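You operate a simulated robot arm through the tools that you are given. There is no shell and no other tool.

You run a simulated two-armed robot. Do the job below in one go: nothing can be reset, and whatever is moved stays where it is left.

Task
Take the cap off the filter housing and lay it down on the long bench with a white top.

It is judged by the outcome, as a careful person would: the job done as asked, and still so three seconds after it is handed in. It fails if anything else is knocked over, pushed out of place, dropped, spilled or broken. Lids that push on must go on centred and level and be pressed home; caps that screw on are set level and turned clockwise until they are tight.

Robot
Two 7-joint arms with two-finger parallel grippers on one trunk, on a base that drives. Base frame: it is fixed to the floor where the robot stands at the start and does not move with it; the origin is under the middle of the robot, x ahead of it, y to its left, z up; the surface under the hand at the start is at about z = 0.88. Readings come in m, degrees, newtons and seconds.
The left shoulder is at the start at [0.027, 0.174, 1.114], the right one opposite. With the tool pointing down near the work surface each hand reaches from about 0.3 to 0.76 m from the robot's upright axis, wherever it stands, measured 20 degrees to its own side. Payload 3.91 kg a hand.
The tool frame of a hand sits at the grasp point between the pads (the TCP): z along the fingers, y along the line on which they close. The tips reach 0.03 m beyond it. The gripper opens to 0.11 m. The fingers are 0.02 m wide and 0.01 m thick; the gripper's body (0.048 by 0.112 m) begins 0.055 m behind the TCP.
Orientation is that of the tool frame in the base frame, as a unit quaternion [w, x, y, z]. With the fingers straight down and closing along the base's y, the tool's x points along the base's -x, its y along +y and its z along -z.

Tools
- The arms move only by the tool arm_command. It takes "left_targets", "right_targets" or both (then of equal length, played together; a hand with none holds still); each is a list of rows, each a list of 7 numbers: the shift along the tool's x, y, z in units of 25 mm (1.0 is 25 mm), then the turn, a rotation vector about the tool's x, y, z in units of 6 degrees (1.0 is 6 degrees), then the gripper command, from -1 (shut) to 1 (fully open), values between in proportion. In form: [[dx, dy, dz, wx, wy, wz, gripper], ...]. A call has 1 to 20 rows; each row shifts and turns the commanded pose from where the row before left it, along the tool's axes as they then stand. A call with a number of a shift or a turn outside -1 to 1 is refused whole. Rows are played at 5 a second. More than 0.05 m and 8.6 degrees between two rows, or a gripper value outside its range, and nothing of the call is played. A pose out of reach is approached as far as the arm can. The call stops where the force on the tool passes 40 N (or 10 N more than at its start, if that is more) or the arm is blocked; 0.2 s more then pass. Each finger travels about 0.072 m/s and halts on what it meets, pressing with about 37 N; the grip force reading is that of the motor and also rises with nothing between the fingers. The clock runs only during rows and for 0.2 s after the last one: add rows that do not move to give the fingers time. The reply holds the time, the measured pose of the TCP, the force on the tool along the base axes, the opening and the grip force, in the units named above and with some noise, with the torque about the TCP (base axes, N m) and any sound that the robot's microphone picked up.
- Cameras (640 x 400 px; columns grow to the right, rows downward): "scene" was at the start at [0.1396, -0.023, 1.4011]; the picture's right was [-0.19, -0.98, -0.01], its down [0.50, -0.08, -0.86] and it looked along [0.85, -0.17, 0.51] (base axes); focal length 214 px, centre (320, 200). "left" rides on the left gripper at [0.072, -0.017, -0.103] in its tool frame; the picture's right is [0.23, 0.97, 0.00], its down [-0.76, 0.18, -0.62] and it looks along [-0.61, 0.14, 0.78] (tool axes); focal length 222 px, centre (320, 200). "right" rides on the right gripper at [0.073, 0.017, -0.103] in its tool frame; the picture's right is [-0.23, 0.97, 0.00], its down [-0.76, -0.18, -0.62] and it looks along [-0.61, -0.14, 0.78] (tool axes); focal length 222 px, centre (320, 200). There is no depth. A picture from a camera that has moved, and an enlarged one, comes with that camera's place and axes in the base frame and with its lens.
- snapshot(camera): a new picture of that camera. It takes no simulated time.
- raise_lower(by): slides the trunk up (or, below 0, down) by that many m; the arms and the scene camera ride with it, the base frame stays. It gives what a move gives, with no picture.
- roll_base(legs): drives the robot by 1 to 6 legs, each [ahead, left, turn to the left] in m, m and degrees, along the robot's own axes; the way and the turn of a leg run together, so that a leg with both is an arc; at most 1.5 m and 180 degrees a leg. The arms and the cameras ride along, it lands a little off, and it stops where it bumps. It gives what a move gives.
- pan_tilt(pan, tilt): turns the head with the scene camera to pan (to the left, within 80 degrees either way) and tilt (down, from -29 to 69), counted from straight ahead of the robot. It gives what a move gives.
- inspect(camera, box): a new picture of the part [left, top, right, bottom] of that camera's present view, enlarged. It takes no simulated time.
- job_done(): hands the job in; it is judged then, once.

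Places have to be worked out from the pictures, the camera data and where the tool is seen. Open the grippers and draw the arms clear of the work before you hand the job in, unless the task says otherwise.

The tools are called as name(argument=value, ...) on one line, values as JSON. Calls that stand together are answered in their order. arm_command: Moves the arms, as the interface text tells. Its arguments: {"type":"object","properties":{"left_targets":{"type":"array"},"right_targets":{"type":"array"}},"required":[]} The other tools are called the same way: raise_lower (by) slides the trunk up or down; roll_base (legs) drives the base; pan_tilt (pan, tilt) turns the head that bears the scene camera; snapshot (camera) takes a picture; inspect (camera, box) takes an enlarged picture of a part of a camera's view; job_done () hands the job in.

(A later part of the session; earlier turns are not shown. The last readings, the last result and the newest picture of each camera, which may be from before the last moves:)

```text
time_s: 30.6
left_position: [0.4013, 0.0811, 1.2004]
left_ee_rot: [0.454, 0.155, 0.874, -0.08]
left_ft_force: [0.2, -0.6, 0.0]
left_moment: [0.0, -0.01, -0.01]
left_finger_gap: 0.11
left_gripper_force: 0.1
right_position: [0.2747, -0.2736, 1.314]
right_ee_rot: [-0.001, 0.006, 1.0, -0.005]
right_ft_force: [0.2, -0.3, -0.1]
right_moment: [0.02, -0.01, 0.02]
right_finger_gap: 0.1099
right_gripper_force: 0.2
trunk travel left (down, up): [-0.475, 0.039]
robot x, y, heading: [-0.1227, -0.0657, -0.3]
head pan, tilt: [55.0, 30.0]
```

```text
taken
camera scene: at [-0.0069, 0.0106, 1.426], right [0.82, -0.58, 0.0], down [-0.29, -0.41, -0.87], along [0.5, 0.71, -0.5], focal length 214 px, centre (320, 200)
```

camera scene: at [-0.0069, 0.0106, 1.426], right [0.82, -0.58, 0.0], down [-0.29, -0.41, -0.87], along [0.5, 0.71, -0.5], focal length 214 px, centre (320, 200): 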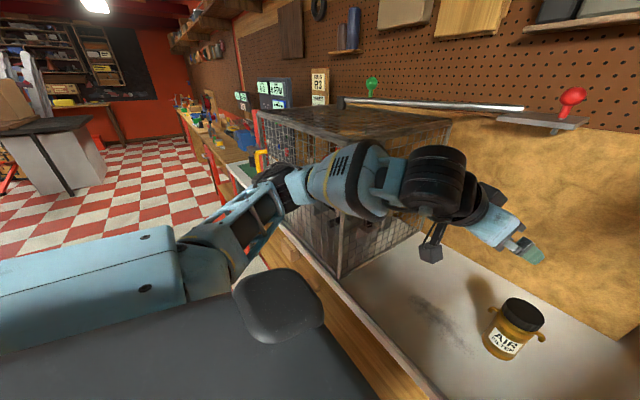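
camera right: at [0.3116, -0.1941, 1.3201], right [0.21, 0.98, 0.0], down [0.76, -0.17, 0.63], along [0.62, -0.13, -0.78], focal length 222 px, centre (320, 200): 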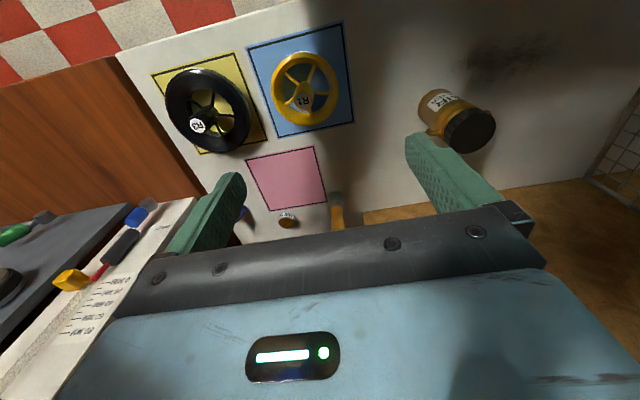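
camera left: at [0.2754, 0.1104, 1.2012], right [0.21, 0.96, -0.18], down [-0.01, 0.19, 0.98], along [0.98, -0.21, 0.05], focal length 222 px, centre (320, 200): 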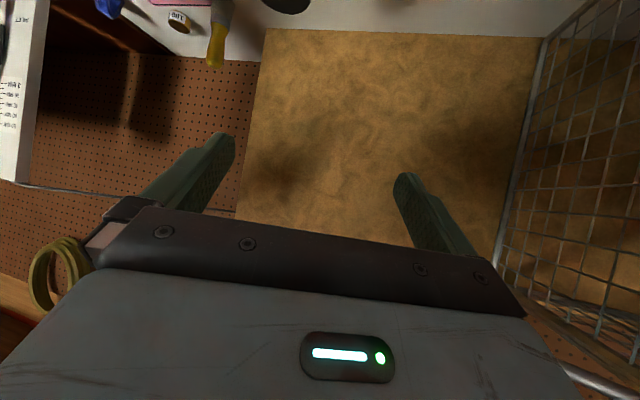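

The elbow and forearm clear the cage corner by more than 10 cm. I'll move the left hand to its staging point in front of the housing, about 11 cm short of the grip.

arm_command(left_targets=[[0.832, -0.3, 0.641, 0, 0, 0, 1], [0.832, -0.3, 0.641, 0, 0, 0, 1], [0.832, -0.3, 0.641, 0, 0, 0, 1], [0.832, -0.3, 0.641, 0, 0, 0, 1], [0.832, -0.3, 0.641, 0, 0, 0, 1], [0.832, -0.3, 0.641, 0, 0, 0, 1], [0.832, -0.3, 0.641, 0, 0, 0, 1], [0.832, -0.3, 0.641, 0, 0, 0, 1]])

pan_tilt(pan=0, tilt=40)

snapshot(camera="scene")

snapshot(camera="left")

```text
time_s: 32.4
left_position: [0.389, 0.0232, 0.9903]
left_ee_rot: [0.454, 0.154, 0.874, -0.079]
left_ft_force: [-0.3, 0.0, -0.2]
left_moment: [0.0, 0.02, 0.01]
left_finger_gap: 0.1101
left_gripper_force: 0.0
right_position: [0.275, -0.2734, 1.3153]
right_ee_rot: [-0.001, 0.005, 1.0, -0.004]
right_ft_force: [0.5, 0.9, 0.6]
right_moment: [-0.01, 0.03, 0.0]
right_finger_gap: 0.1099
right_gripper_force: 0.1
trunk travel left (down, up): [-0.475, 0.039]
robot x, y, heading: [-0.1254, -0.0599, -0.2]
head pan, tilt: [55.0, 30.0]
```

```text
time_s: 33.6
left_position: [0.3888, 0.0221, 0.9896]
left_ee_rot: [0.454, 0.155, 0.874, -0.08]
left_ft_force: [0.3, -0.3, 0.5]
left_moment: [-0.08, 0.02, 0.0]
left_finger_gap: 0.1098
left_gripper_force: 0.0
right_position: [0.275, -0.2726, 1.3153]
right_ee_rot: [-0.001, 0.005, 1.0, -0.004]
right_ft_force: [0.3, 0.6, -0.3]
right_moment: [-0.01, 0.02, -0.04]
right_finger_gap: 0.1099
right_gripper_force: 0.1
trunk travel left (down, up): [-0.475, 0.039]
robot x, y, heading: [-0.1192, -0.0632, -0.5]
head pan, tilt: [0.0, 40.0]
```

```text
taken
camera scene: at [0.026, -0.0634, 1.4107], right [0.0, -1.0, 0.0], down [-0.64, 0.0, -0.77], along [0.77, 0.0, -0.64], focal length 214 px, centre (320, 200)
```

scene: 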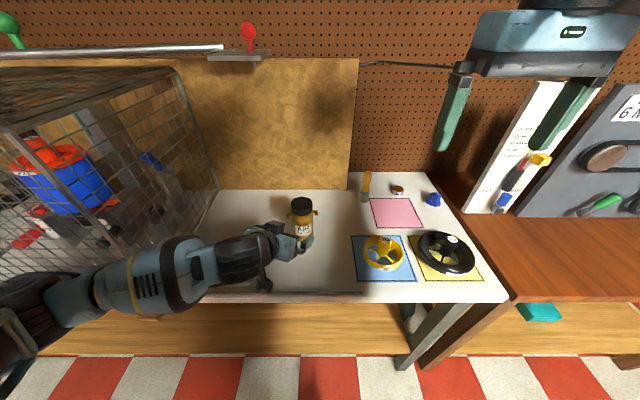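

```text
taken
camera left: at [0.2639, 0.0509, 0.991], right [0.21, 0.96, -0.18], down [-0.01, 0.19, 0.98], along [0.98, -0.2, 0.05], focal length 222 px, centre (320, 200)
```

left: 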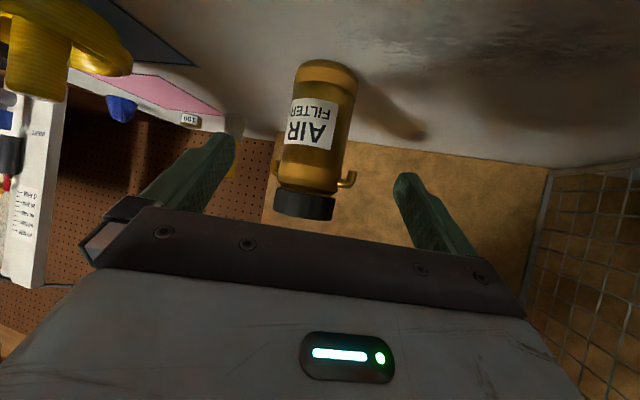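

The housing is nicely between the open fingers. I'll zoom in with this camera to check the cap and ring details and the alignment.

inspect(camera="left", box=[240, 40, 400, 240])

inspect(camera="scene", box=[250, 180, 350, 270])

```text
2.00 times, centred on (320, 140) of left
camera zoom: at [0.2639, 0.0509, 0.991], right [0.21, 0.96, -0.18], down [-0.01, 0.19, 0.98], along [0.98, -0.2, 0.05], focal length 444 px, centre (320, 320)
```

zoom: 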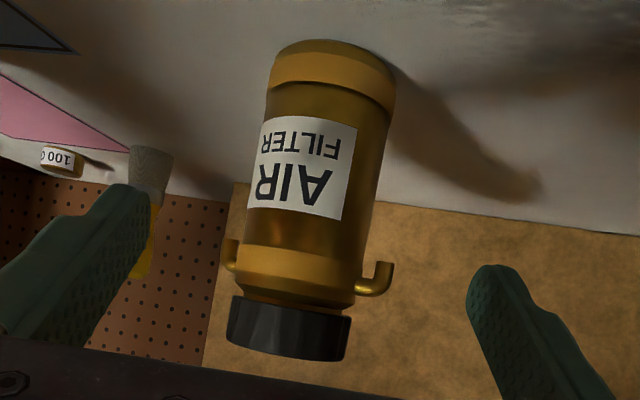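

```text
4.44 times, centred on (300, 225) of scene
camera zoom: at [0.026, -0.0634, 1.4107], right [0.0, -1.0, 0.0], down [-0.64, 0.0, -0.77], along [0.77, 0.0, -0.64], focal length 953 px, centre (409, 89)
```

zoom: 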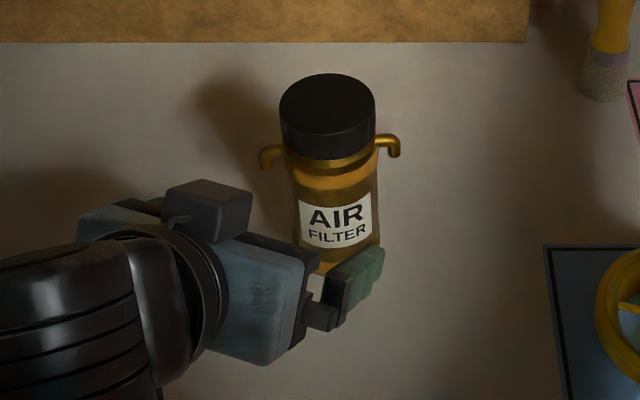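

The finger line passes through the housing axis to within about 1–2 mm at z about 0.92, well below the ports. I'll advance straight along the tool axis with the fingers open.

arm_command(left_targets=[[0, 0, 0.6, 0, 0, 0, 1], [0, 0, 0.6, 0, 0, 0, 1], [0, 0, 0.6, 0, 0, 0, 1], [0, 0, 0.6, 0, 0, 0, 1], [0, 0, 0.6, 0, 0, 0, 1], [0, 0, 0.6, 0, 0, 0, 1], [0, 0, 0.6, 0, 0, 0, 1], [0, 0, 0, 0, 0, 0, 1]])

inspect(camera="left", box=[160, 0, 480, 240])

inspect(camera="scene", box=[250, 180, 350, 270])

```text
time_s: 35.4
left_position: [0.4689, -0.0061, 0.9312]
left_ee_rot: [0.455, 0.154, 0.874, -0.08]
left_ft_force: [0.6, -0.9, -0.1]
left_moment: [-0.02, 0.02, -0.01]
left_finger_gap: 0.1098
left_gripper_force: 0.0
right_position: [0.2752, -0.2726, 1.3156]
right_ee_rot: [-0.002, 0.006, 1.0, -0.003]
right_ft_force: [-0.2, 0.6, -1.3]
right_moment: [-0.04, -0.02, 0.02]
right_finger_gap: 0.1101
right_gripper_force: 0.2
trunk travel left (down, up): [-0.475, 0.039]
robot x, y, heading: [-0.1223, -0.0649, 0.0]
head pan, tilt: [0.0, 40.0]
```

```text
1.67 times, centred on (320, 120) of left
camera zoom: at [0.3442, 0.0226, 0.9321], right [0.21, 0.96, -0.18], down [-0.01, 0.19, 0.98], along [0.98, -0.21, 0.05], focal length 370 px, centre (320, 333)
```

zoom: 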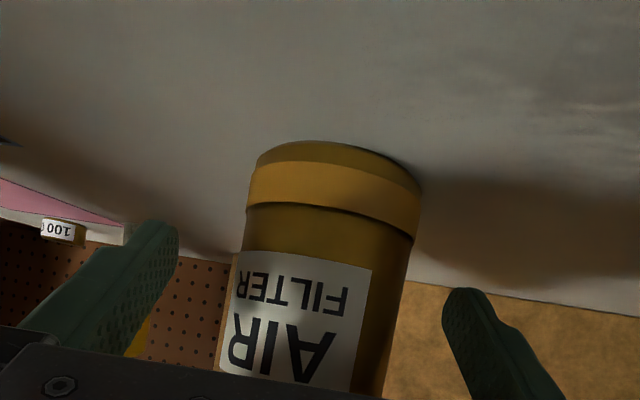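

```text
4.44 times, centred on (300, 225) of scene
camera zoom: at [0.0258, -0.0632, 1.4107], right [0.0, -1.0, 0.0], down [-0.64, 0.0, -0.77], along [0.77, 0.0, -0.64], focal length 953 px, centre (409, 89)
```

zoom: 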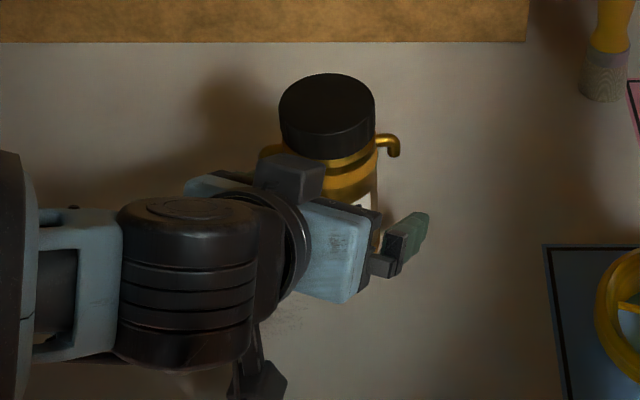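

The fingers straddle the body below the ports without contact. I'll close partway to about 70 mm to check the side gaps before gripping.

arm_command(left_targets=[[0, 0, 0, 0, 0, 0, 0.3], [0, 0, 0, 0, 0, 0, 0.3], [0, 0, 0, 0, 0, 0, 0.3]])

inspect(camera="left", box=[180, 80, 460, 240])

inspect(camera="scene", box=[270, 190, 340, 245])

```text
time_s: 36.2
left_position: [0.4689, -0.0071, 0.9312]
left_ee_rot: [0.454, 0.155, 0.874, -0.08]
left_ft_force: [-0.4, -0.2, 0.1]
left_moment: [-0.03, -0.01, -0.01]
left_finger_gap: 0.0715
left_gripper_force: 0.1
right_position: [0.2749, -0.273, 1.3152]
right_ee_rot: [-0.001, 0.005, 1.0, -0.004]
right_ft_force: [-0.1, -0.5, -0.5]
right_moment: [-0.03, 0.02, -0.02]
right_finger_gap: 0.1097
right_gripper_force: 0.2
trunk travel left (down, up): [-0.475, 0.039]
robot x, y, heading: [-0.1168, -0.0622, -0.1]
head pan, tilt: [0.0, 40.0]
```

```text
2.29 times, centred on (320, 160) of left
camera zoom: at [0.3442, 0.0224, 0.9321], right [0.21, 0.96, -0.18], down [-0.01, 0.19, 0.98], along [0.98, -0.21, 0.05], focal length 508 px, centre (320, 291)
```

zoom: 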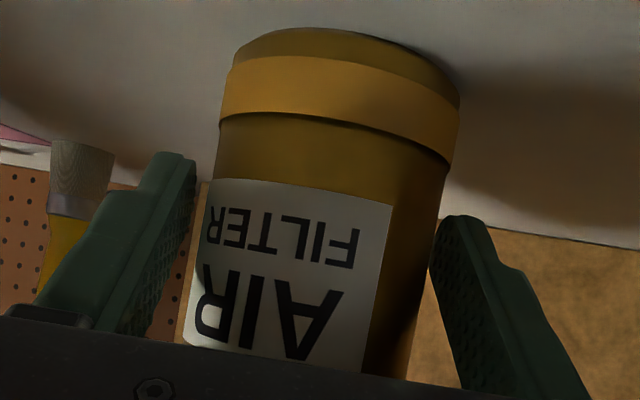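

```text
7.27 times, centred on (305, 218) of scene
camera zoom: at [0.026, -0.0635, 1.4107], right [0.0, -1.0, 0.0], down [-0.64, 0.0, -0.77], along [0.77, 0.0, -0.64], focal length 1560 px, centre (429, 73)
```

zoom: 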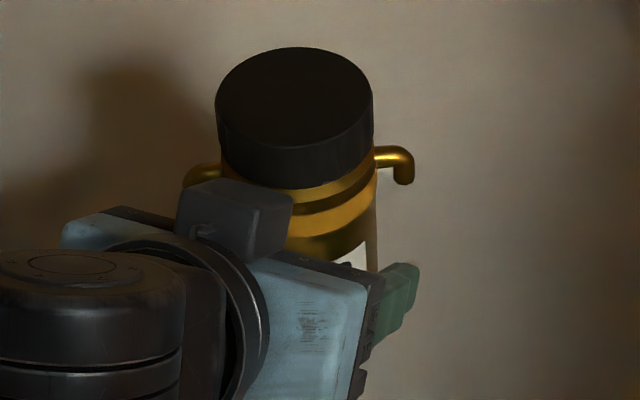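

The box-like housing on the left hand sits close to the cap (about 8 mm) and would get in the way of the right fingers. I'll flatten the left hand's pitch to about 28° and raise it slightly, which moves that box about 15 mm away while the fingers stay round the body.

arm_command(left_targets=[[-0.19, 0.05, -0.24, 0, -0.6, 0, 0.3], [0, 0, 0, 0, -0.57, 0, 0.3], [0, 0, 0, 0, 0, 0, 0.3]])

inspect(camera="left", box=[180, 80, 460, 240])

inspect(camera="scene", box=[270, 190, 340, 245])

```text
time_s: 37.0
left_position: [0.4688, -0.007, 0.9308]
left_ee_rot: [0.455, 0.155, 0.873, -0.08]
left_ft_force: [-0.1, 0.0, 0.5]
left_moment: [-0.01, 0.01, -0.01]
left_finger_gap: 0.0714
left_gripper_force: 0.0
left hand out of reach, approached as far as the arm can: row 1, 2
right_position: [0.2767, -0.2729, 1.3158]
right_ee_rot: [-0.002, 0.005, 1.0, -0.004]
right_ft_force: [0.1, 0.0, -0.2]
right_moment: [-0.01, 0.02, 0.01]
right_finger_gap: 0.1097
right_gripper_force: 0.1
trunk travel left (down, up): [-0.475, 0.039]
robot x, y, heading: [-0.1199, -0.063, -0.3]
head pan, tilt: [0.0, 40.0]
```

```text
2.29 times, centred on (320, 160) of left
camera zoom: at [0.3442, 0.0225, 0.9321], right [0.21, 0.96, -0.18], down [-0.01, 0.19, 0.98], along [0.98, -0.2, 0.05], focal length 508 px, centre (320, 291)
```

zoom: 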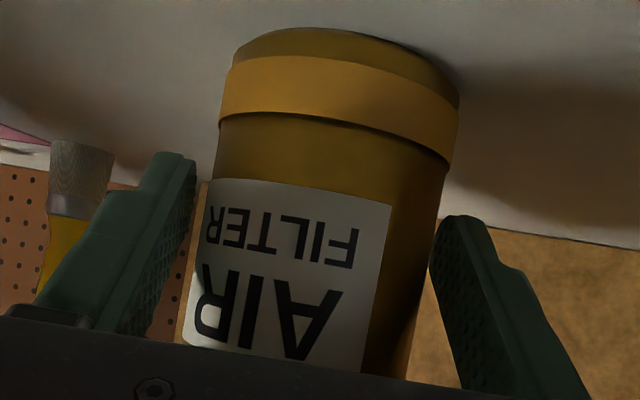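

```text
7.27 times, centred on (305, 218) of scene
camera zoom: at [0.026, -0.0635, 1.4107], right [0.0, -1.0, 0.0], down [-0.64, 0.0, -0.77], along [0.77, 0.0, -0.64], focal length 1560 px, centre (429, 73)
```

zoom: 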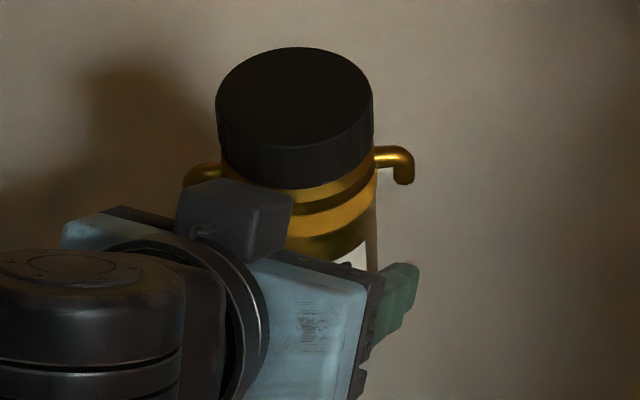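

The arm cannot flatten its pitch from this height. I'll open, back off along the same line and rise, then lower the trunk so a flatter pitch is reachable.

arm_command(left_targets=[[0, 0, 0, 0, 0, 0, 1], [0, 0, 0, 0, 0, 0, 1], [0, 0, -0.5, 0, 0, 0, 1], [0, 0, -0.7, 0, 0, 0, 1], [0, 0, -0.8, 0, 0, 0, 1], [0, 0, -0.8, 0, 0, 0, 1], [0, 0, -0.8, 0, 0, 0, 1], [0, 0, -0.8, 0, 0, 0, 1], [-0.8, 0, -0.57, 0, 0, 0, 1], [-0.8, 0, -0.57, 0, 0, 0, 1], [-0.8, 0, -0.57, 0, 0, 0, 1], [-0.8, 0, -0.57, 0, 0, 0, 1], [-0.8, 0, -0.57, 0, 0, 0, 1]])

raise_lower(by=-0.13)

snapshot(camera="scene")

```text
time_s: 39.8
left_position: [0.3835, 0.0246, 1.1172]
left_ee_rot: [0.454, 0.155, 0.874, -0.08]
left_ft_force: [-0.1, 0.3, -0.1]
left_moment: [0.02, -0.01, 0.0]
left_finger_gap: 0.1104
left_gripper_force: 0.1
right_position: [0.2747, -0.2728, 1.3152]
right_ee_rot: [-0.002, 0.005, 1.0, -0.005]
right_ft_force: [0.2, 0.6, 0.7]
right_moment: [-0.01, 0.0, 0.01]
right_finger_gap: 0.1098
right_gripper_force: 0.1
trunk travel left (down, up): [-0.475, 0.039]
robot x, y, heading: [-0.12, -0.0598, 0.0]
head pan, tilt: [0.0, 40.0]
```

```text
time_s: 41.4
left_position: [0.3847, 0.0243, 0.987]
left_ee_rot: [0.455, 0.155, 0.873, -0.08]
left_ft_force: [-0.5, 0.1, 0.2]
left_moment: [0.01, 0.01, 0.03]
left_finger_gap: 0.11
left_gripper_force: 0.1
right_position: [0.2744, -0.2718, 1.1856]
right_ee_rot: [0.0, 0.005, 1.0, -0.005]
right_ft_force: [0.7, 0.3, 0.9]
right_moment: [-0.02, -0.02, -0.07]
right_finger_gap: 0.1101
right_gripper_force: 0.0
trunk travel left (down, up): [-0.345, 0.169]
robot x, y, heading: [-0.117, -0.0666, -0.2]
head pan, tilt: [0.0, 40.0]
```

```text
taken
camera scene: at [0.0981, -0.0636, 1.2598], right [0.0, -1.0, 0.0], down [-0.64, 0.0, -0.77], along [0.77, 0.0, -0.64], focal length 214 px, centre (320, 200)
```

scene: 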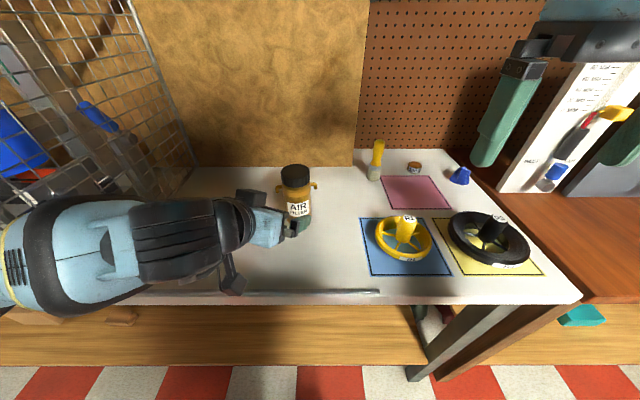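

Trunk lowered with no contact. Now I'll flatten the left hand's pitch by 7° at the staging point and check that it's reached.

arm_command(left_targets=[[0, 0, 0, 0, -0.6, 0, 1], [0, 0, 0, 0, -0.6, 0, 1], [0, 0, 0, 0, 0, 0, 1]])

snapshot(camera="left")

inspect(camera="scene", box=[240, 150, 360, 250])

```text
time_s: 42.2
left_position: [0.3846, 0.0243, 0.9864]
left_ee_rot: [0.509, 0.149, 0.843, -0.09]
left_ft_force: [-0.9, 0.8, 0.3]
left_moment: [0.02, 0.01, -0.01]
left_finger_gap: 0.1101
left_gripper_force: 0.1
right_position: [0.2749, -0.2739, 1.1863]
right_ee_rot: [-0.001, 0.005, 1.0, -0.005]
right_ft_force: [0.8, -0.5, -0.3]
right_moment: [-0.01, -0.02, 0.0]
right_finger_gap: 0.1099
right_gripper_force: 0.1
trunk travel left (down, up): [-0.345, 0.169]
robot x, y, heading: [-0.1218, -0.0605, -0.3]
head pan, tilt: [0.0, 40.0]
```

```text
taken
camera left: at [0.2601, 0.0526, 0.9707], right [0.23, 0.95, -0.2], down [-0.12, 0.23, 0.96], along [0.96, -0.2, 0.17], focal length 222 px, centre (320, 200)
```

left: 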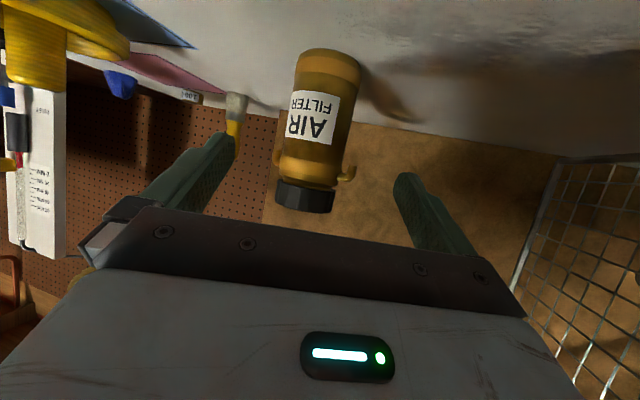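

```text
4.00 times, centred on (300, 200) of scene
camera zoom: at [0.0983, -0.0637, 1.2598], right [0.0, -1.0, 0.0], down [-0.64, 0.0, -0.77], along [0.77, 0.0, -0.64], focal length 858 px, centre (400, 200)
```

zoom: 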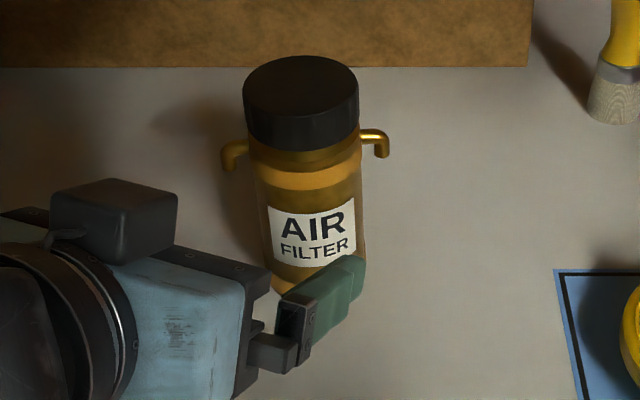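

Pitch 28° is reached, and the finger line still passes through the housing axis within about 1 mm at z about 0.932. I'll advance again with open fingers.

arm_command(left_targets=[[0, 0, 0.66, 0, 0, 0, 1], [0, 0, 0.66, 0, 0, 0, 1], [0, 0, 0.66, 0, 0, 0, 1], [0, 0, 0.66, 0, 0, 0, 1], [0, 0, 0.66, 0, 0, 0, 1], [0, 0, 0.66, 0, 0, 0, 1], [0, 0, 0, 0, 0, 0, 0.3], [0, 0, 0, 0, 0, 0, 0.3], [0, 0, 0, 0, 0, 0, 0.3]])

inspect(camera="left", box=[180, 80, 460, 240])

inspect(camera="scene", box=[240, 150, 360, 250])

```text
time_s: 44.2
left_position: [0.4664, -0.0061, 0.939]
left_ee_rot: [0.508, 0.149, 0.844, -0.089]
left_ft_force: [-0.8, 0.2, 0.1]
left_moment: [-0.01, 0.03, -0.01]
left_finger_gap: 0.0715
left_gripper_force: 0.1
right_position: [0.2751, -0.2737, 1.185]
right_ee_rot: [-0.001, 0.005, 1.0, -0.005]
right_ft_force: [0.0, 0.3, 0.0]
right_moment: [-0.03, 0.01, 0.02]
right_finger_gap: 0.11
right_gripper_force: 0.0
trunk travel left (down, up): [-0.345, 0.169]
robot x, y, heading: [-0.1186, -0.0644, -0.0]
head pan, tilt: [0.0, 40.0]
```

```text
2.29 times, centred on (320, 160) of left
camera zoom: at [0.3428, 0.0215, 0.9251], right [0.23, 0.95, -0.2], down [-0.12, 0.23, 0.96], along [0.96, -0.2, 0.17], focal length 508 px, centre (320, 291)
```

zoom: 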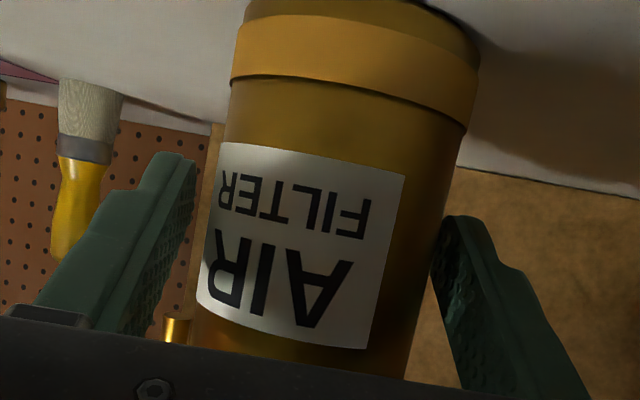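

```text
4.00 times, centred on (300, 200) of scene
camera zoom: at [0.0983, -0.0636, 1.2598], right [0.0, -1.0, 0.0], down [-0.64, 0.0, -0.77], along [0.77, 0.0, -0.64], focal length 858 px, centre (400, 200)
```

zoom: 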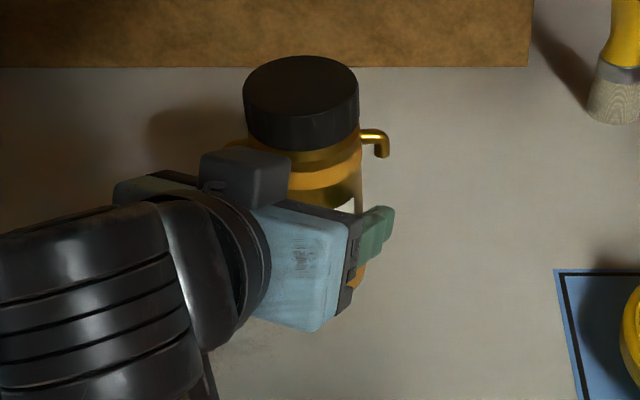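

The fingers are about 2 mm off to one side of the body. I'll shift the hand 2 mm along its y and then close gradually onto the body.

arm_command(left_targets=[[0, 0.08, 0, 0, 0, 0, 0.3], [0, 0, 0, 0, 0, 0, 0.22], [0, 0, 0, 0, 0, 0, 0.18], [0, 0, 0, 0, 0, 0, 0.14]])

inspect(camera="left", box=[180, 80, 460, 240])

```text
time_s: 45.2
left_position: [0.4687, -0.0051, 0.9402]
left_ee_rot: [0.509, 0.148, 0.844, -0.088]
left_ft_force: [-0.3, -0.3, 0.0]
left_moment: [0.0, 0.0, 0.01]
left_finger_gap: 0.0631
left_gripper_force: 0.4
right_position: [0.2745, -0.2733, 1.1848]
right_ee_rot: [0.0, 0.005, 1.0, -0.005]
right_ft_force: [-0.3, -0.3, 0.3]
right_moment: [0.0, 0.01, 0.03]
right_finger_gap: 0.11
right_gripper_force: 0.0
trunk travel left (down, up): [-0.345, 0.169]
robot x, y, heading: [-0.1209, -0.0615, -0.1]
head pan, tilt: [0.0, 40.0]
```

```text
2.29 times, centred on (320, 160) of left
camera zoom: at [0.3431, 0.0238, 0.9256], right [0.23, 0.95, -0.2], down [-0.12, 0.23, 0.96], along [0.96, -0.2, 0.17], focal length 508 px, centre (320, 291)
```

zoom: 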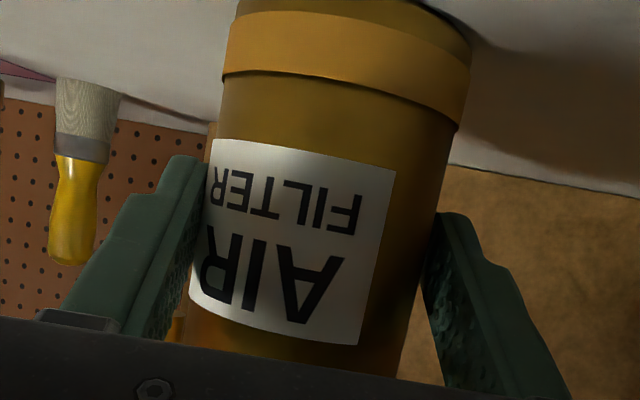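

Now it's centred with a gap of 63 mm and no force yet. I'll close onto the body fully.

arm_command(left_targets=[[0, 0, 0, 0, 0, 0, 0.1], [0, 0, 0, 0, 0, 0, 0.06], [0, 0, 0, 0, 0, 0, 0.02], [0, 0, 0, 0, 0, 0, -0.1], [0, 0, 0, 0, 0, 0, -1], [0, 0, 0, 0, 0, 0, -1]])

inspect(camera="left", box=[180, 80, 460, 240])

inspect(camera="scene", box=[240, 150, 360, 250])

```text
time_s: 46.6
left_position: [0.4679, -0.0045, 0.9389]
left_ee_rot: [0.509, 0.149, 0.843, -0.089]
left_ft_force: [-1.7, -1.9, 1.5]
left_moment: [-0.27, 0.07, -0.02]
left_finger_gap: 0.06
left_gripper_force: 37.3
right_position: [0.2736, -0.273, 1.1848]
right_ee_rot: [-0.001, 0.005, 1.0, -0.004]
right_ft_force: [-0.1, -0.2, -0.3]
right_moment: [-0.01, -0.04, -0.01]
right_finger_gap: 0.1102
right_gripper_force: 0.0
trunk travel left (down, up): [-0.345, 0.169]
robot x, y, heading: [-0.12, -0.0623, -0.0]
head pan, tilt: [0.0, 40.0]
```

```text
2.29 times, centred on (320, 160) of left
camera zoom: at [0.343, 0.0237, 0.9257], right [0.23, 0.95, -0.2], down [-0.12, 0.23, 0.96], along [0.96, -0.2, 0.17], focal length 508 px, centre (320, 291)
```

zoom: 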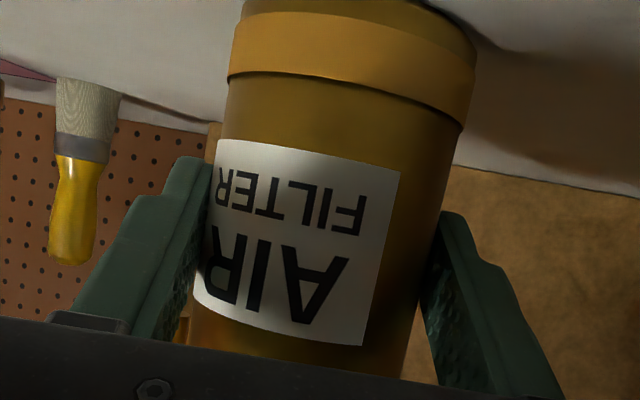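

```text
4.00 times, centred on (300, 200) of scene
camera zoom: at [0.0981, -0.0638, 1.2598], right [0.0, -1.0, 0.0], down [-0.64, 0.0, -0.77], along [0.77, 0.0, -0.64], focal length 858 px, centre (400, 200)
```

zoom: 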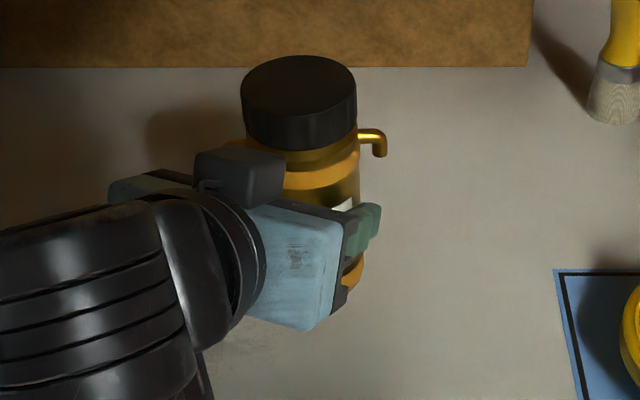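

The left hand now holds the body (60 mm, 37 N) and it moved by no more than about 1 mm. Next I'll bring the right hand round over bare bench, first forward and then left, to a point well above the cap.

arm_command(right_targets=[[-0.92, 0, 0, 0, 0, 0, 1], [-0.92, 0, 0, 0, 0, 0, 1], [-0.92, 0, 0, 0, 0, 0, 1], [-0.92, 0, 0, 0, 0, 0, 1], [-0.92, 0, 0, 0, 0, 0, 1], [-0.92, 0, 0, 0, 0, 0, 1], [-0.92, 0, 0, 0, 0, 0, 1], [-0.92, 0, 0, 0, 0, 0, 1], [-0.92, 0, 0, 0, 0, 0, 1]])

snapshot(camera="scene")

```text
time_s: 48.6
left_position: [0.4663, -0.0042, 0.9412]
left_ee_rot: [0.509, 0.15, 0.843, -0.09]
left_ft_force: [-1.3, 0.6, 1.4]
left_moment: [-0.12, -0.04, -0.07]
left_finger_gap: 0.0602
left_gripper_force: 36.4
right_position: [0.4812, -0.2746, 1.185]
right_ee_rot: [-0.001, 0.004, 1.0, -0.004]
right_ft_force: [-0.7, 1.0, 0.7]
right_moment: [0.0, -0.01, 0.0]
right_finger_gap: 0.1101
right_gripper_force: 0.0
trunk travel left (down, up): [-0.345, 0.169]
robot x, y, heading: [-0.1183, -0.0644, -0.3]
head pan, tilt: [0.0, 40.0]
```

```text
taken
camera scene: at [0.0981, -0.0633, 1.2598], right [0.0, -1.0, 0.0], down [-0.64, 0.0, -0.77], along [0.77, 0.0, -0.64], focal length 214 px, centre (320, 200)
```

scene: 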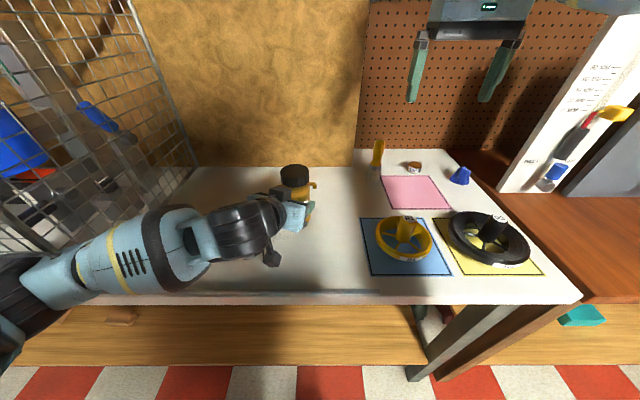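

The right hand is at x 0.481, clear of everything. Now I'll move it left to sit above the cap at z about 1.185.

arm_command(right_targets=[[0, 0.96, 0, 0, 0, 0, 1], [0, 0.96, 0, 0, 0, 0, 1], [0, 0.96, 0, 0, 0, 0, 1], [0, 0.96, 0, 0, 0, 0, 1], [0, 0.96, 0, 0, 0, 0, 1], [0, 0.96, 0, 0, 0, 0, 1], [0, 0.96, 0, 0, 0, 0, 1], [0, 0.96, 0, 0, 0, 0, 1], [0, 0.96, 0, 0, 0, 0, 1], [0, 0.96, 0, 0, 0, 0, 1], [0, 0.96, 0, 0, 0, 0, 1]])

snapshot(camera="scene")

snapshot(camera="right")

```text
time_s: 50.8
left_position: [0.4673, -0.0046, 0.9399]
left_ee_rot: [0.509, 0.149, 0.843, -0.089]
left_ft_force: [-1.4, -0.8, 2.8]
left_moment: [-0.17, 0.09, 0.01]
left_finger_gap: 0.0599
left_gripper_force: 36.8
right_position: [0.4915, -0.1363, 1.2133]
right_ee_rot: [0.012, 0.078, 0.996, 0.047]
right_ft_force: [-0.3, -0.2, -0.3]
right_moment: [-0.01, 0.01, -0.01]
right_finger_gap: 0.1101
right_gripper_force: 0.1
right hand out of reach, approached as far as the arm can: row 8, 9, 10
trunk travel left (down, up): [-0.345, 0.169]
robot x, y, heading: [-0.1202, -0.0615, -0.1]
head pan, tilt: [0.0, 40.0]
stopped in row 10 (right hand): the arm was blocked; the commanded pose is now the measured one
```

```text
taken
camera scene: at [0.0982, -0.0639, 1.2598], right [0.0, -1.0, 0.0], down [-0.64, 0.0, -0.77], along [0.77, 0.0, -0.64], focal length 214 px, centre (320, 200)
```

scene: 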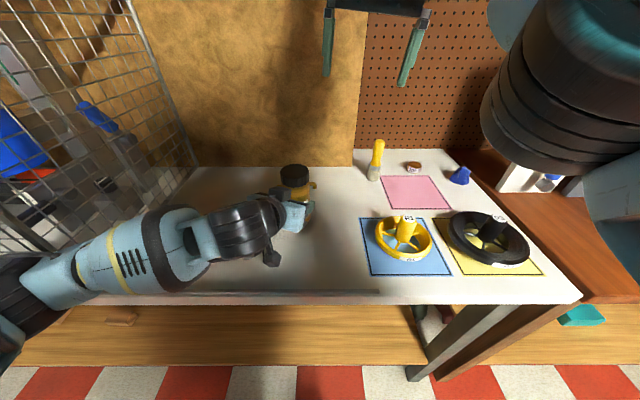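

```text
taken
camera right: at [0.4195, -0.1165, 1.3167], right [0.37, 0.92, 0.09], down [0.71, -0.35, 0.62], along [0.6, -0.16, -0.78], focal length 222 px, centre (320, 200)
```

right: 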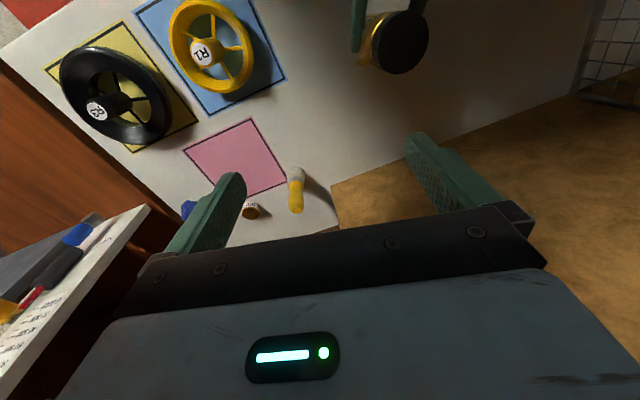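

The right arm ran out of reach that high and ended up slightly tilted at y -0.136. It's short of the cap and touching nothing. I'll level it again and lower it to z about 1.07, where the wrist is closer to the shoulder, before moving left.

arm_command(right_targets=[[0, -0.5, 0, 0.45, 0.115, -0.74, 1], [0, -0.5, 0, 0.45, 0.115, -0.74, 1], [0, 0, 0.9, 0, 0, 0, 1], [0, 0, 0.9, 0, 0, 0, 1], [0, 0, 0.9, 0, 0, 0, 1], [0, 0, 0.9, 0, 0, 0, 1], [0, 0, 0.9, 0, 0, 0, 1], [0, 0, 0.9, 0, 0, 0, 1], [0, 0, 0.4, 0, 0, 0, 1]])

snapshot(camera="scene")

```text
time_s: 52.8
left_position: [0.4658, -0.0048, 0.9406]
left_ee_rot: [0.509, 0.149, 0.843, -0.089]
left_ft_force: [-0.3, 0.6, 4.6]
left_moment: [-0.25, -0.1, 0.02]
left_finger_gap: 0.06
left_gripper_force: 36.7
right_position: [0.4866, -0.1595, 1.066]
right_ee_rot: [-0.001, -0.001, 1.0, -0.003]
right_ft_force: [0.2, -0.1, -0.6]
right_moment: [-0.02, 0.03, -0.02]
right_finger_gap: 0.1099
right_gripper_force: 0.2
trunk travel left (down, up): [-0.345, 0.169]
robot x, y, heading: [-0.1262, -0.0619, -0.1]
head pan, tilt: [0.0, 40.0]
```

```text
taken
camera scene: at [0.098, -0.0637, 1.2598], right [0.0, -1.0, 0.0], down [-0.64, 0.0, -0.77], along [0.77, 0.0, -0.64], focal length 214 px, centre (320, 200)
```

scene: 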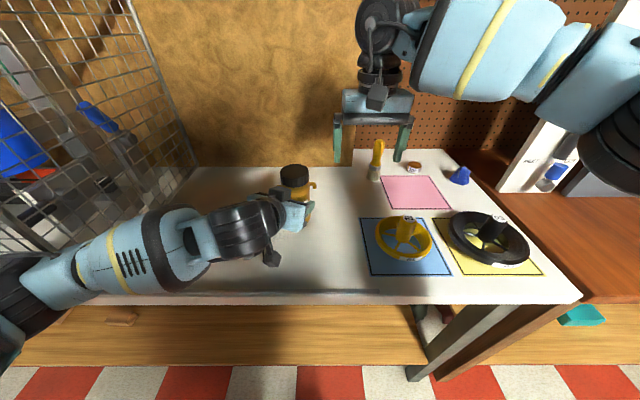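

The right hand is level at z 1.066, tips about 2 cm above the cap top. I'll move it left toward the cap at this height.

arm_command(right_targets=[[0.03, 0.75, 0, 0, 0, 0, 1], [0.03, 0.75, 0, 0, 0, 0, 1], [0.03, 0.75, 0, 0, 0, 0, 1], [0.03, 0.75, 0, 0, 0, 0, 1], [0.03, 0.75, 0, 0, 0, 0, 1], [0.03, 0.75, 0, 0, 0, 0, 1], [0, 0.75, 0, 0, 0, 0, 1], [0, 0.72, 0, 0, 0, 0, 1]])

snapshot(camera="scene")

snapshot(camera="right")

```text
time_s: 54.8
left_position: [0.4661, -0.0038, 0.9403]
left_ee_rot: [0.508, 0.15, 0.844, -0.09]
left_ft_force: [-2.2, -0.3, 0.6]
left_moment: [-0.15, 0.06, -0.06]
left_finger_gap: 0.0601
left_gripper_force: 36.6
right_position: [0.4929, -0.0363, 1.0653]
right_ee_rot: [-0.005, 0.022, 1.0, 0.005]
right_ft_force: [0.4, 0.5, 0.6]
right_moment: [0.03, -0.01, -0.03]
right_finger_gap: 0.1101
right_gripper_force: 0.0
trunk travel left (down, up): [-0.345, 0.169]
robot x, y, heading: [-0.1205, -0.0604, -0.3]
head pan, tilt: [0.0, 40.0]
stopped in row 8 (right hand): the arm was blocked; the commanded pose is now the measured one
```

```text
taken
camera scene: at [0.0981, -0.0637, 1.2597], right [0.0, -1.0, 0.0], down [-0.64, 0.0, -0.77], along [0.77, 0.0, -0.64], focal length 214 px, centre (320, 200)
```

scene: 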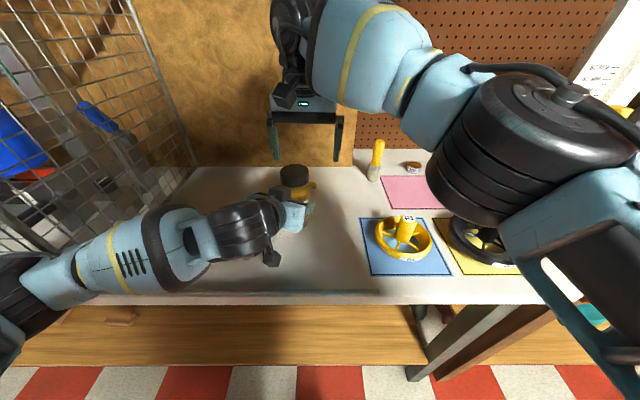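

```text
taken
camera right: at [0.4245, -0.0162, 1.1701], right [0.27, 0.96, 0.01], down [0.76, -0.22, 0.61], along [0.59, -0.16, -0.79], focal length 222 px, centre (320, 200)
```

right: 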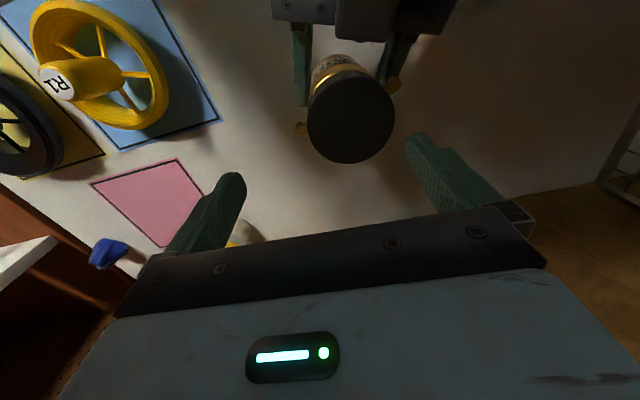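

The right arm got stuck about 2.5 cm short (no tool contact; its upper arm likely meets the chest), so the base position doesn't suit both arms. I'll withdraw the right hand, release and back off the left, then reposition the base closer and a little to the left.

arm_command(right_targets=[[0, -0.4, -0.5, 0, 0, 0, 1], [0, -0.8, -0.3, 0, 0, 0, 1], [0, -0.9, -0.3, 0, 0, 0, 1], [0, -0.9, -0.3, 0, 0, 0, 1], [0, -0.9, -0.3, 0, 0, 0, 1], [0, -0.9, -0.3, 0, 0, 0, 1], [0, -0.9, 0, 0, 0, 0, 1], [0, -0.9, 0, 0, 0, 0, 1], [0.9, -0.3, 0, 0, 0, 0, 1], [0.9, 0, 0, 0, 0, 0, 1], [0.9, 0, 0, 0, 0, 0, 1], [0.9, 0, 0, 0, 0, 0, 1]])

arm_command(left_targets=[[0, 0, 0, 0, 0, 0, 0.3], [0, 0, 0, 0, 0, 0, 1], [0, 0, 0, 0, 0, 0, 1], [0, 0, -0.5, 0, 0, 0, 1], [0, 0, -0.8, 0, 0, 0, 1], [0, 0, -0.8, 0, 0, 0, 1], [0, 0, -0.8, 0, 0, 0, 1], [0, 0, -0.8, 0, 0, 0, 1], [0, 0, -0.8, 0, 0, 0, 1], [-0.8, 0, -0.4, 0, 0, 0, 1], [-0.8, 0, -0.4, 0, 0, 0, 1], [-0.8, 0, -0.4, 0, 0, 0, 1]])

snapshot(camera="scene")

```text
time_s: 57.4
left_position: [0.4677, -0.0041, 0.9394]
left_ee_rot: [0.508, 0.149, 0.844, -0.088]
left_ft_force: [-0.7, -1.1, 3.7]
left_moment: [-0.29, 0.03, -0.04]
left_finger_gap: 0.0597
left_gripper_force: 36.9
right_position: [0.3937, -0.2018, 1.115]
right_ee_rot: [-0.005, 0.022, 1.0, 0.005]
right_ft_force: [-0.1, 0.2, 0.9]
right_moment: [0.01, 0.03, 0.01]
right_finger_gap: 0.1102
right_gripper_force: 0.0
trunk travel left (down, up): [-0.345, 0.169]
robot x, y, heading: [-0.1176, -0.0595, -0.3]
head pan, tilt: [0.0, 40.0]
```

```text
time_s: 60.0
left_position: [0.3743, 0.0268, 1.0605]
left_ee_rot: [0.508, 0.149, 0.844, -0.089]
left_ft_force: [-0.4, -0.5, -0.1]
left_moment: [-0.02, 0.01, 0.01]
left_finger_gap: 0.11
left_gripper_force: 0.0
right_position: [0.3953, -0.2017, 1.1148]
right_ee_rot: [-0.005, 0.02, 1.0, 0.006]
right_ft_force: [1.1, -1.3, -0.1]
right_moment: [-0.02, -0.02, 0.0]
right_finger_gap: 0.1101
right_gripper_force: 0.3
trunk travel left (down, up): [-0.345, 0.169]
robot x, y, heading: [-0.1192, -0.0649, -0.1]
head pan, tilt: [0.0, 40.0]
```

```text
taken
camera scene: at [0.0982, -0.0641, 1.2598], right [0.0, -1.0, 0.0], down [-0.64, 0.0, -0.77], along [0.77, 0.0, -0.64], focal length 214 px, centre (320, 200)
```

scene: 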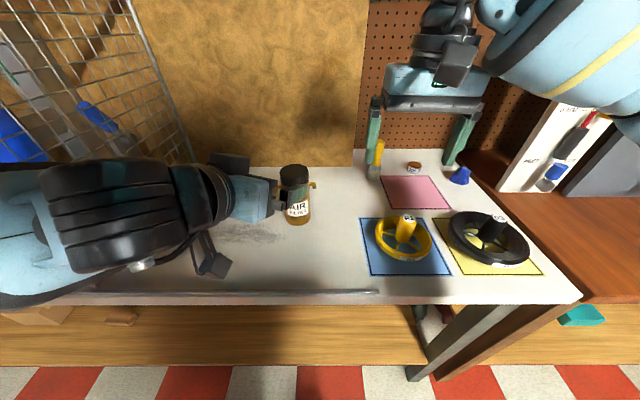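

The housing is still standing in place and both hands are clear. I'll drive the base 6 cm forward and 8 cm left.

roll_base(legs=[[0.06, 0.08, 0]])

snapshot(camera="scene")

pan_tilt(pan=55, tilt=25)

snapshot(camera="scene")

```text
time_s: 61.2
left_position: [0.3819, 0.0731, 1.0662]
left_ee_rot: [0.514, 0.159, 0.838, -0.085]
left_ft_force: [0.2, 0.0, 0.0]
left_moment: [-0.01, 0.03, 0.03]
left_finger_gap: 0.1101
left_gripper_force: 0.1
right_position: [0.4136, -0.1506, 1.1241]
right_ee_rot: [0.006, 0.014, 1.0, 0.01]
right_ft_force: [-0.3, -1.1, 0.4]
right_moment: [-0.01, -0.02, -0.02]
right_finger_gap: 0.1101
right_gripper_force: 0.1
trunk travel left (down, up): [-0.345, 0.169]
robot x, y, heading: [-0.081, -0.0071, 0.5]
head pan, tilt: [0.0, 40.0]
stopped in leg 1: the robot was blocked; the commanded pose is now the measured one
```

```text
taken
camera scene: at [0.1124, -0.0173, 1.264], right [0.01, -1.0, -0.01], down [-0.63, 0.0, -0.78], along [0.78, 0.01, -0.63], focal length 214 px, centre (320, 200)
```

scene: 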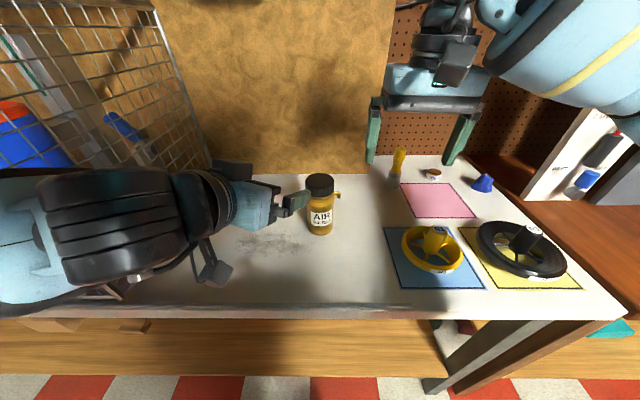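

```text
time_s: 62.5
left_position: [0.3834, 0.0744, 1.0648]
left_ee_rot: [0.513, 0.161, 0.839, -0.085]
left_ft_force: [-0.5, 0.6, 0.4]
left_moment: [0.0, 0.01, 0.0]
left_finger_gap: 0.1098
left_gripper_force: 0.1
right_position: [0.4119, -0.1496, 1.1261]
right_ee_rot: [0.007, 0.016, 1.0, 0.011]
right_ft_force: [0.4, 0.2, -0.4]
right_moment: [-0.03, 0.0, -0.02]
right_finger_gap: 0.11
right_gripper_force: 0.0
trunk travel left (down, up): [-0.345, 0.169]
robot x, y, heading: [-0.0804, -0.0029, 0.2]
head pan, tilt: [55.0, 25.0]
```

```text
taken
camera scene: at [0.0773, 0.0587, 1.2878], right [0.82, -0.57, 0.01], down [-0.22, -0.34, -0.92], along [0.53, 0.75, -0.4], focal length 214 px, centre (320, 200)
```

scene: 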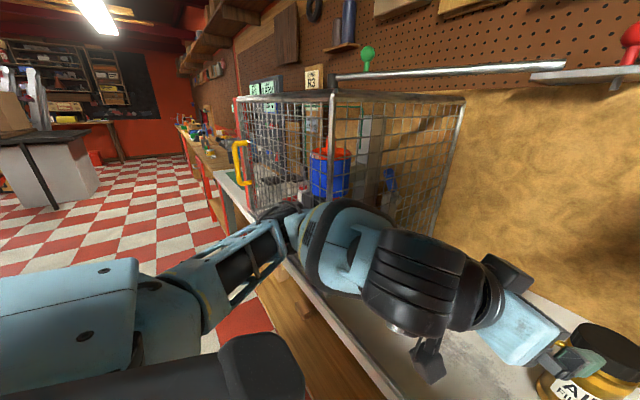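

The base stopped because the left forearm met the cage post. I'll back straight off first and check the forces. Then I'll use a different stance: further right and turned about 20° left, so the left elbow swings well away from the cage.

roll_base(legs=[[-0.06, -0.02, 0]])

snapshot(camera="scene")

```text
time_s: 63.5
left_position: [0.3496, 0.0645, 1.054]
left_ee_rot: [0.504, 0.156, 0.845, -0.091]
left_ft_force: [-0.8, -0.4, 0.1]
left_moment: [-0.03, -0.01, 0.05]
left_finger_gap: 0.1101
left_gripper_force: 0.0
right_position: [0.3788, -0.1607, 1.115]
right_ee_rot: [-0.003, 0.017, 1.0, 0.005]
right_ft_force: [0.4, -0.3, 0.0]
right_moment: [0.04, 0.0, 0.03]
right_finger_gap: 0.11
right_gripper_force: 0.1
trunk travel left (down, up): [-0.345, 0.169]
robot x, y, heading: [-0.1367, -0.0196, 0.3]
head pan, tilt: [55.0, 25.0]
```

```text
taken
camera scene: at [0.0477, 0.0512, 1.2831], right [0.82, -0.57, 0.0], down [-0.24, -0.35, -0.91], along [0.52, 0.74, -0.42], focal length 214 px, centre (320, 200)
```

scene: 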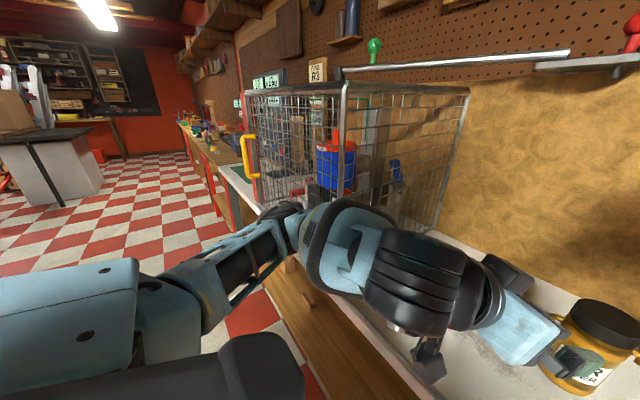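

Clear of the cage now. I'll raise the left hand 8 cm so it passes over everything, then slide right and turn the base 20° left.

arm_command(left_targets=[[-0.71, 0, -0.37, 0, 0, 0, 1], [-0.71, 0, -0.37, 0, 0, 0, 1], [-0.71, 0, -0.37, 0, 0, 0, 1], [-0.71, 0, -0.37, 0, 0, 0, 1]])

roll_base(legs=[[0, -0.15, 0], [0, 0, 20]])

pan_tilt(pan=0, tilt=35)

snapshot(camera="scene")

```text
time_s: 64.5
left_position: [0.3512, 0.0641, 1.1329]
left_ee_rot: [0.503, 0.155, 0.845, -0.091]
left_ft_force: [-0.9, 1.1, -0.3]
left_moment: [-0.01, 0.0, 0.01]
left_finger_gap: 0.11
left_gripper_force: 0.0
right_position: [0.3787, -0.1603, 1.1158]
right_ee_rot: [-0.003, 0.017, 1.0, 0.006]
right_ft_force: [0.6, -0.2, -0.1]
right_moment: [-0.03, 0.0, -0.01]
right_finger_gap: 0.1098
right_gripper_force: 0.1
trunk travel left (down, up): [-0.345, 0.169]
robot x, y, heading: [-0.1345, -0.0235, 0.2]
head pan, tilt: [55.0, 25.0]
```

```text
time_s: 67.5
left_position: [0.2925, 0.0754, 1.1333]
left_ee_rot: [0.511, 0.007, 0.86, -0.003]
left_ft_force: [-0.5, 0.7, 0.2]
left_moment: [0.03, 0.01, 0.0]
left_finger_gap: 0.1098
left_gripper_force: 0.0
right_position: [0.3952, -0.1257, 1.1162]
right_ee_rot: [-0.005, -0.157, 0.988, 0.005]
right_ft_force: [-0.6, 0.3, -0.1]
right_moment: [0.02, -0.04, -0.02]
right_finger_gap: 0.1101
right_gripper_force: 0.1
trunk travel left (down, up): [-0.345, 0.169]
robot x, y, heading: [-0.1402, -0.1709, 20.4]
head pan, tilt: [55.0, 25.0]
```

```text
time_s: 68.8
left_position: [0.2925, 0.075, 1.1335]
left_ee_rot: [0.511, 0.006, 0.86, -0.001]
left_ft_force: [0.2, -0.3, -0.2]
left_moment: [0.0, 0.03, 0.0]
left_finger_gap: 0.1099
left_gripper_force: 0.1
right_position: [0.3947, -0.1262, 1.116]
right_ee_rot: [-0.005, -0.156, 0.988, 0.004]
right_ft_force: [0.0, -0.9, -0.4]
right_moment: [0.03, 0.03, -0.02]
right_finger_gap: 0.1099
right_gripper_force: 0.0
trunk travel left (down, up): [-0.345, 0.169]
robot x, y, heading: [-0.1408, -0.1774, 20.3]
head pan, tilt: [0.0, 35.0]
```

```text
taken
camera scene: at [0.0708, -0.0993, 1.2673], right [0.35, -0.94, 0.0], down [-0.54, -0.2, -0.82], along [0.77, 0.28, -0.57], focal length 214 px, centre (320, 200)
```

scene: 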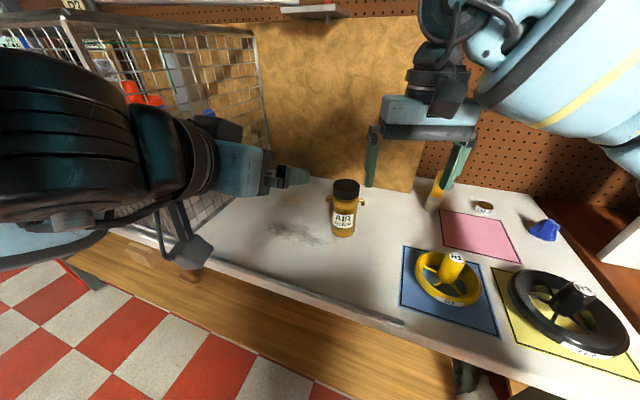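

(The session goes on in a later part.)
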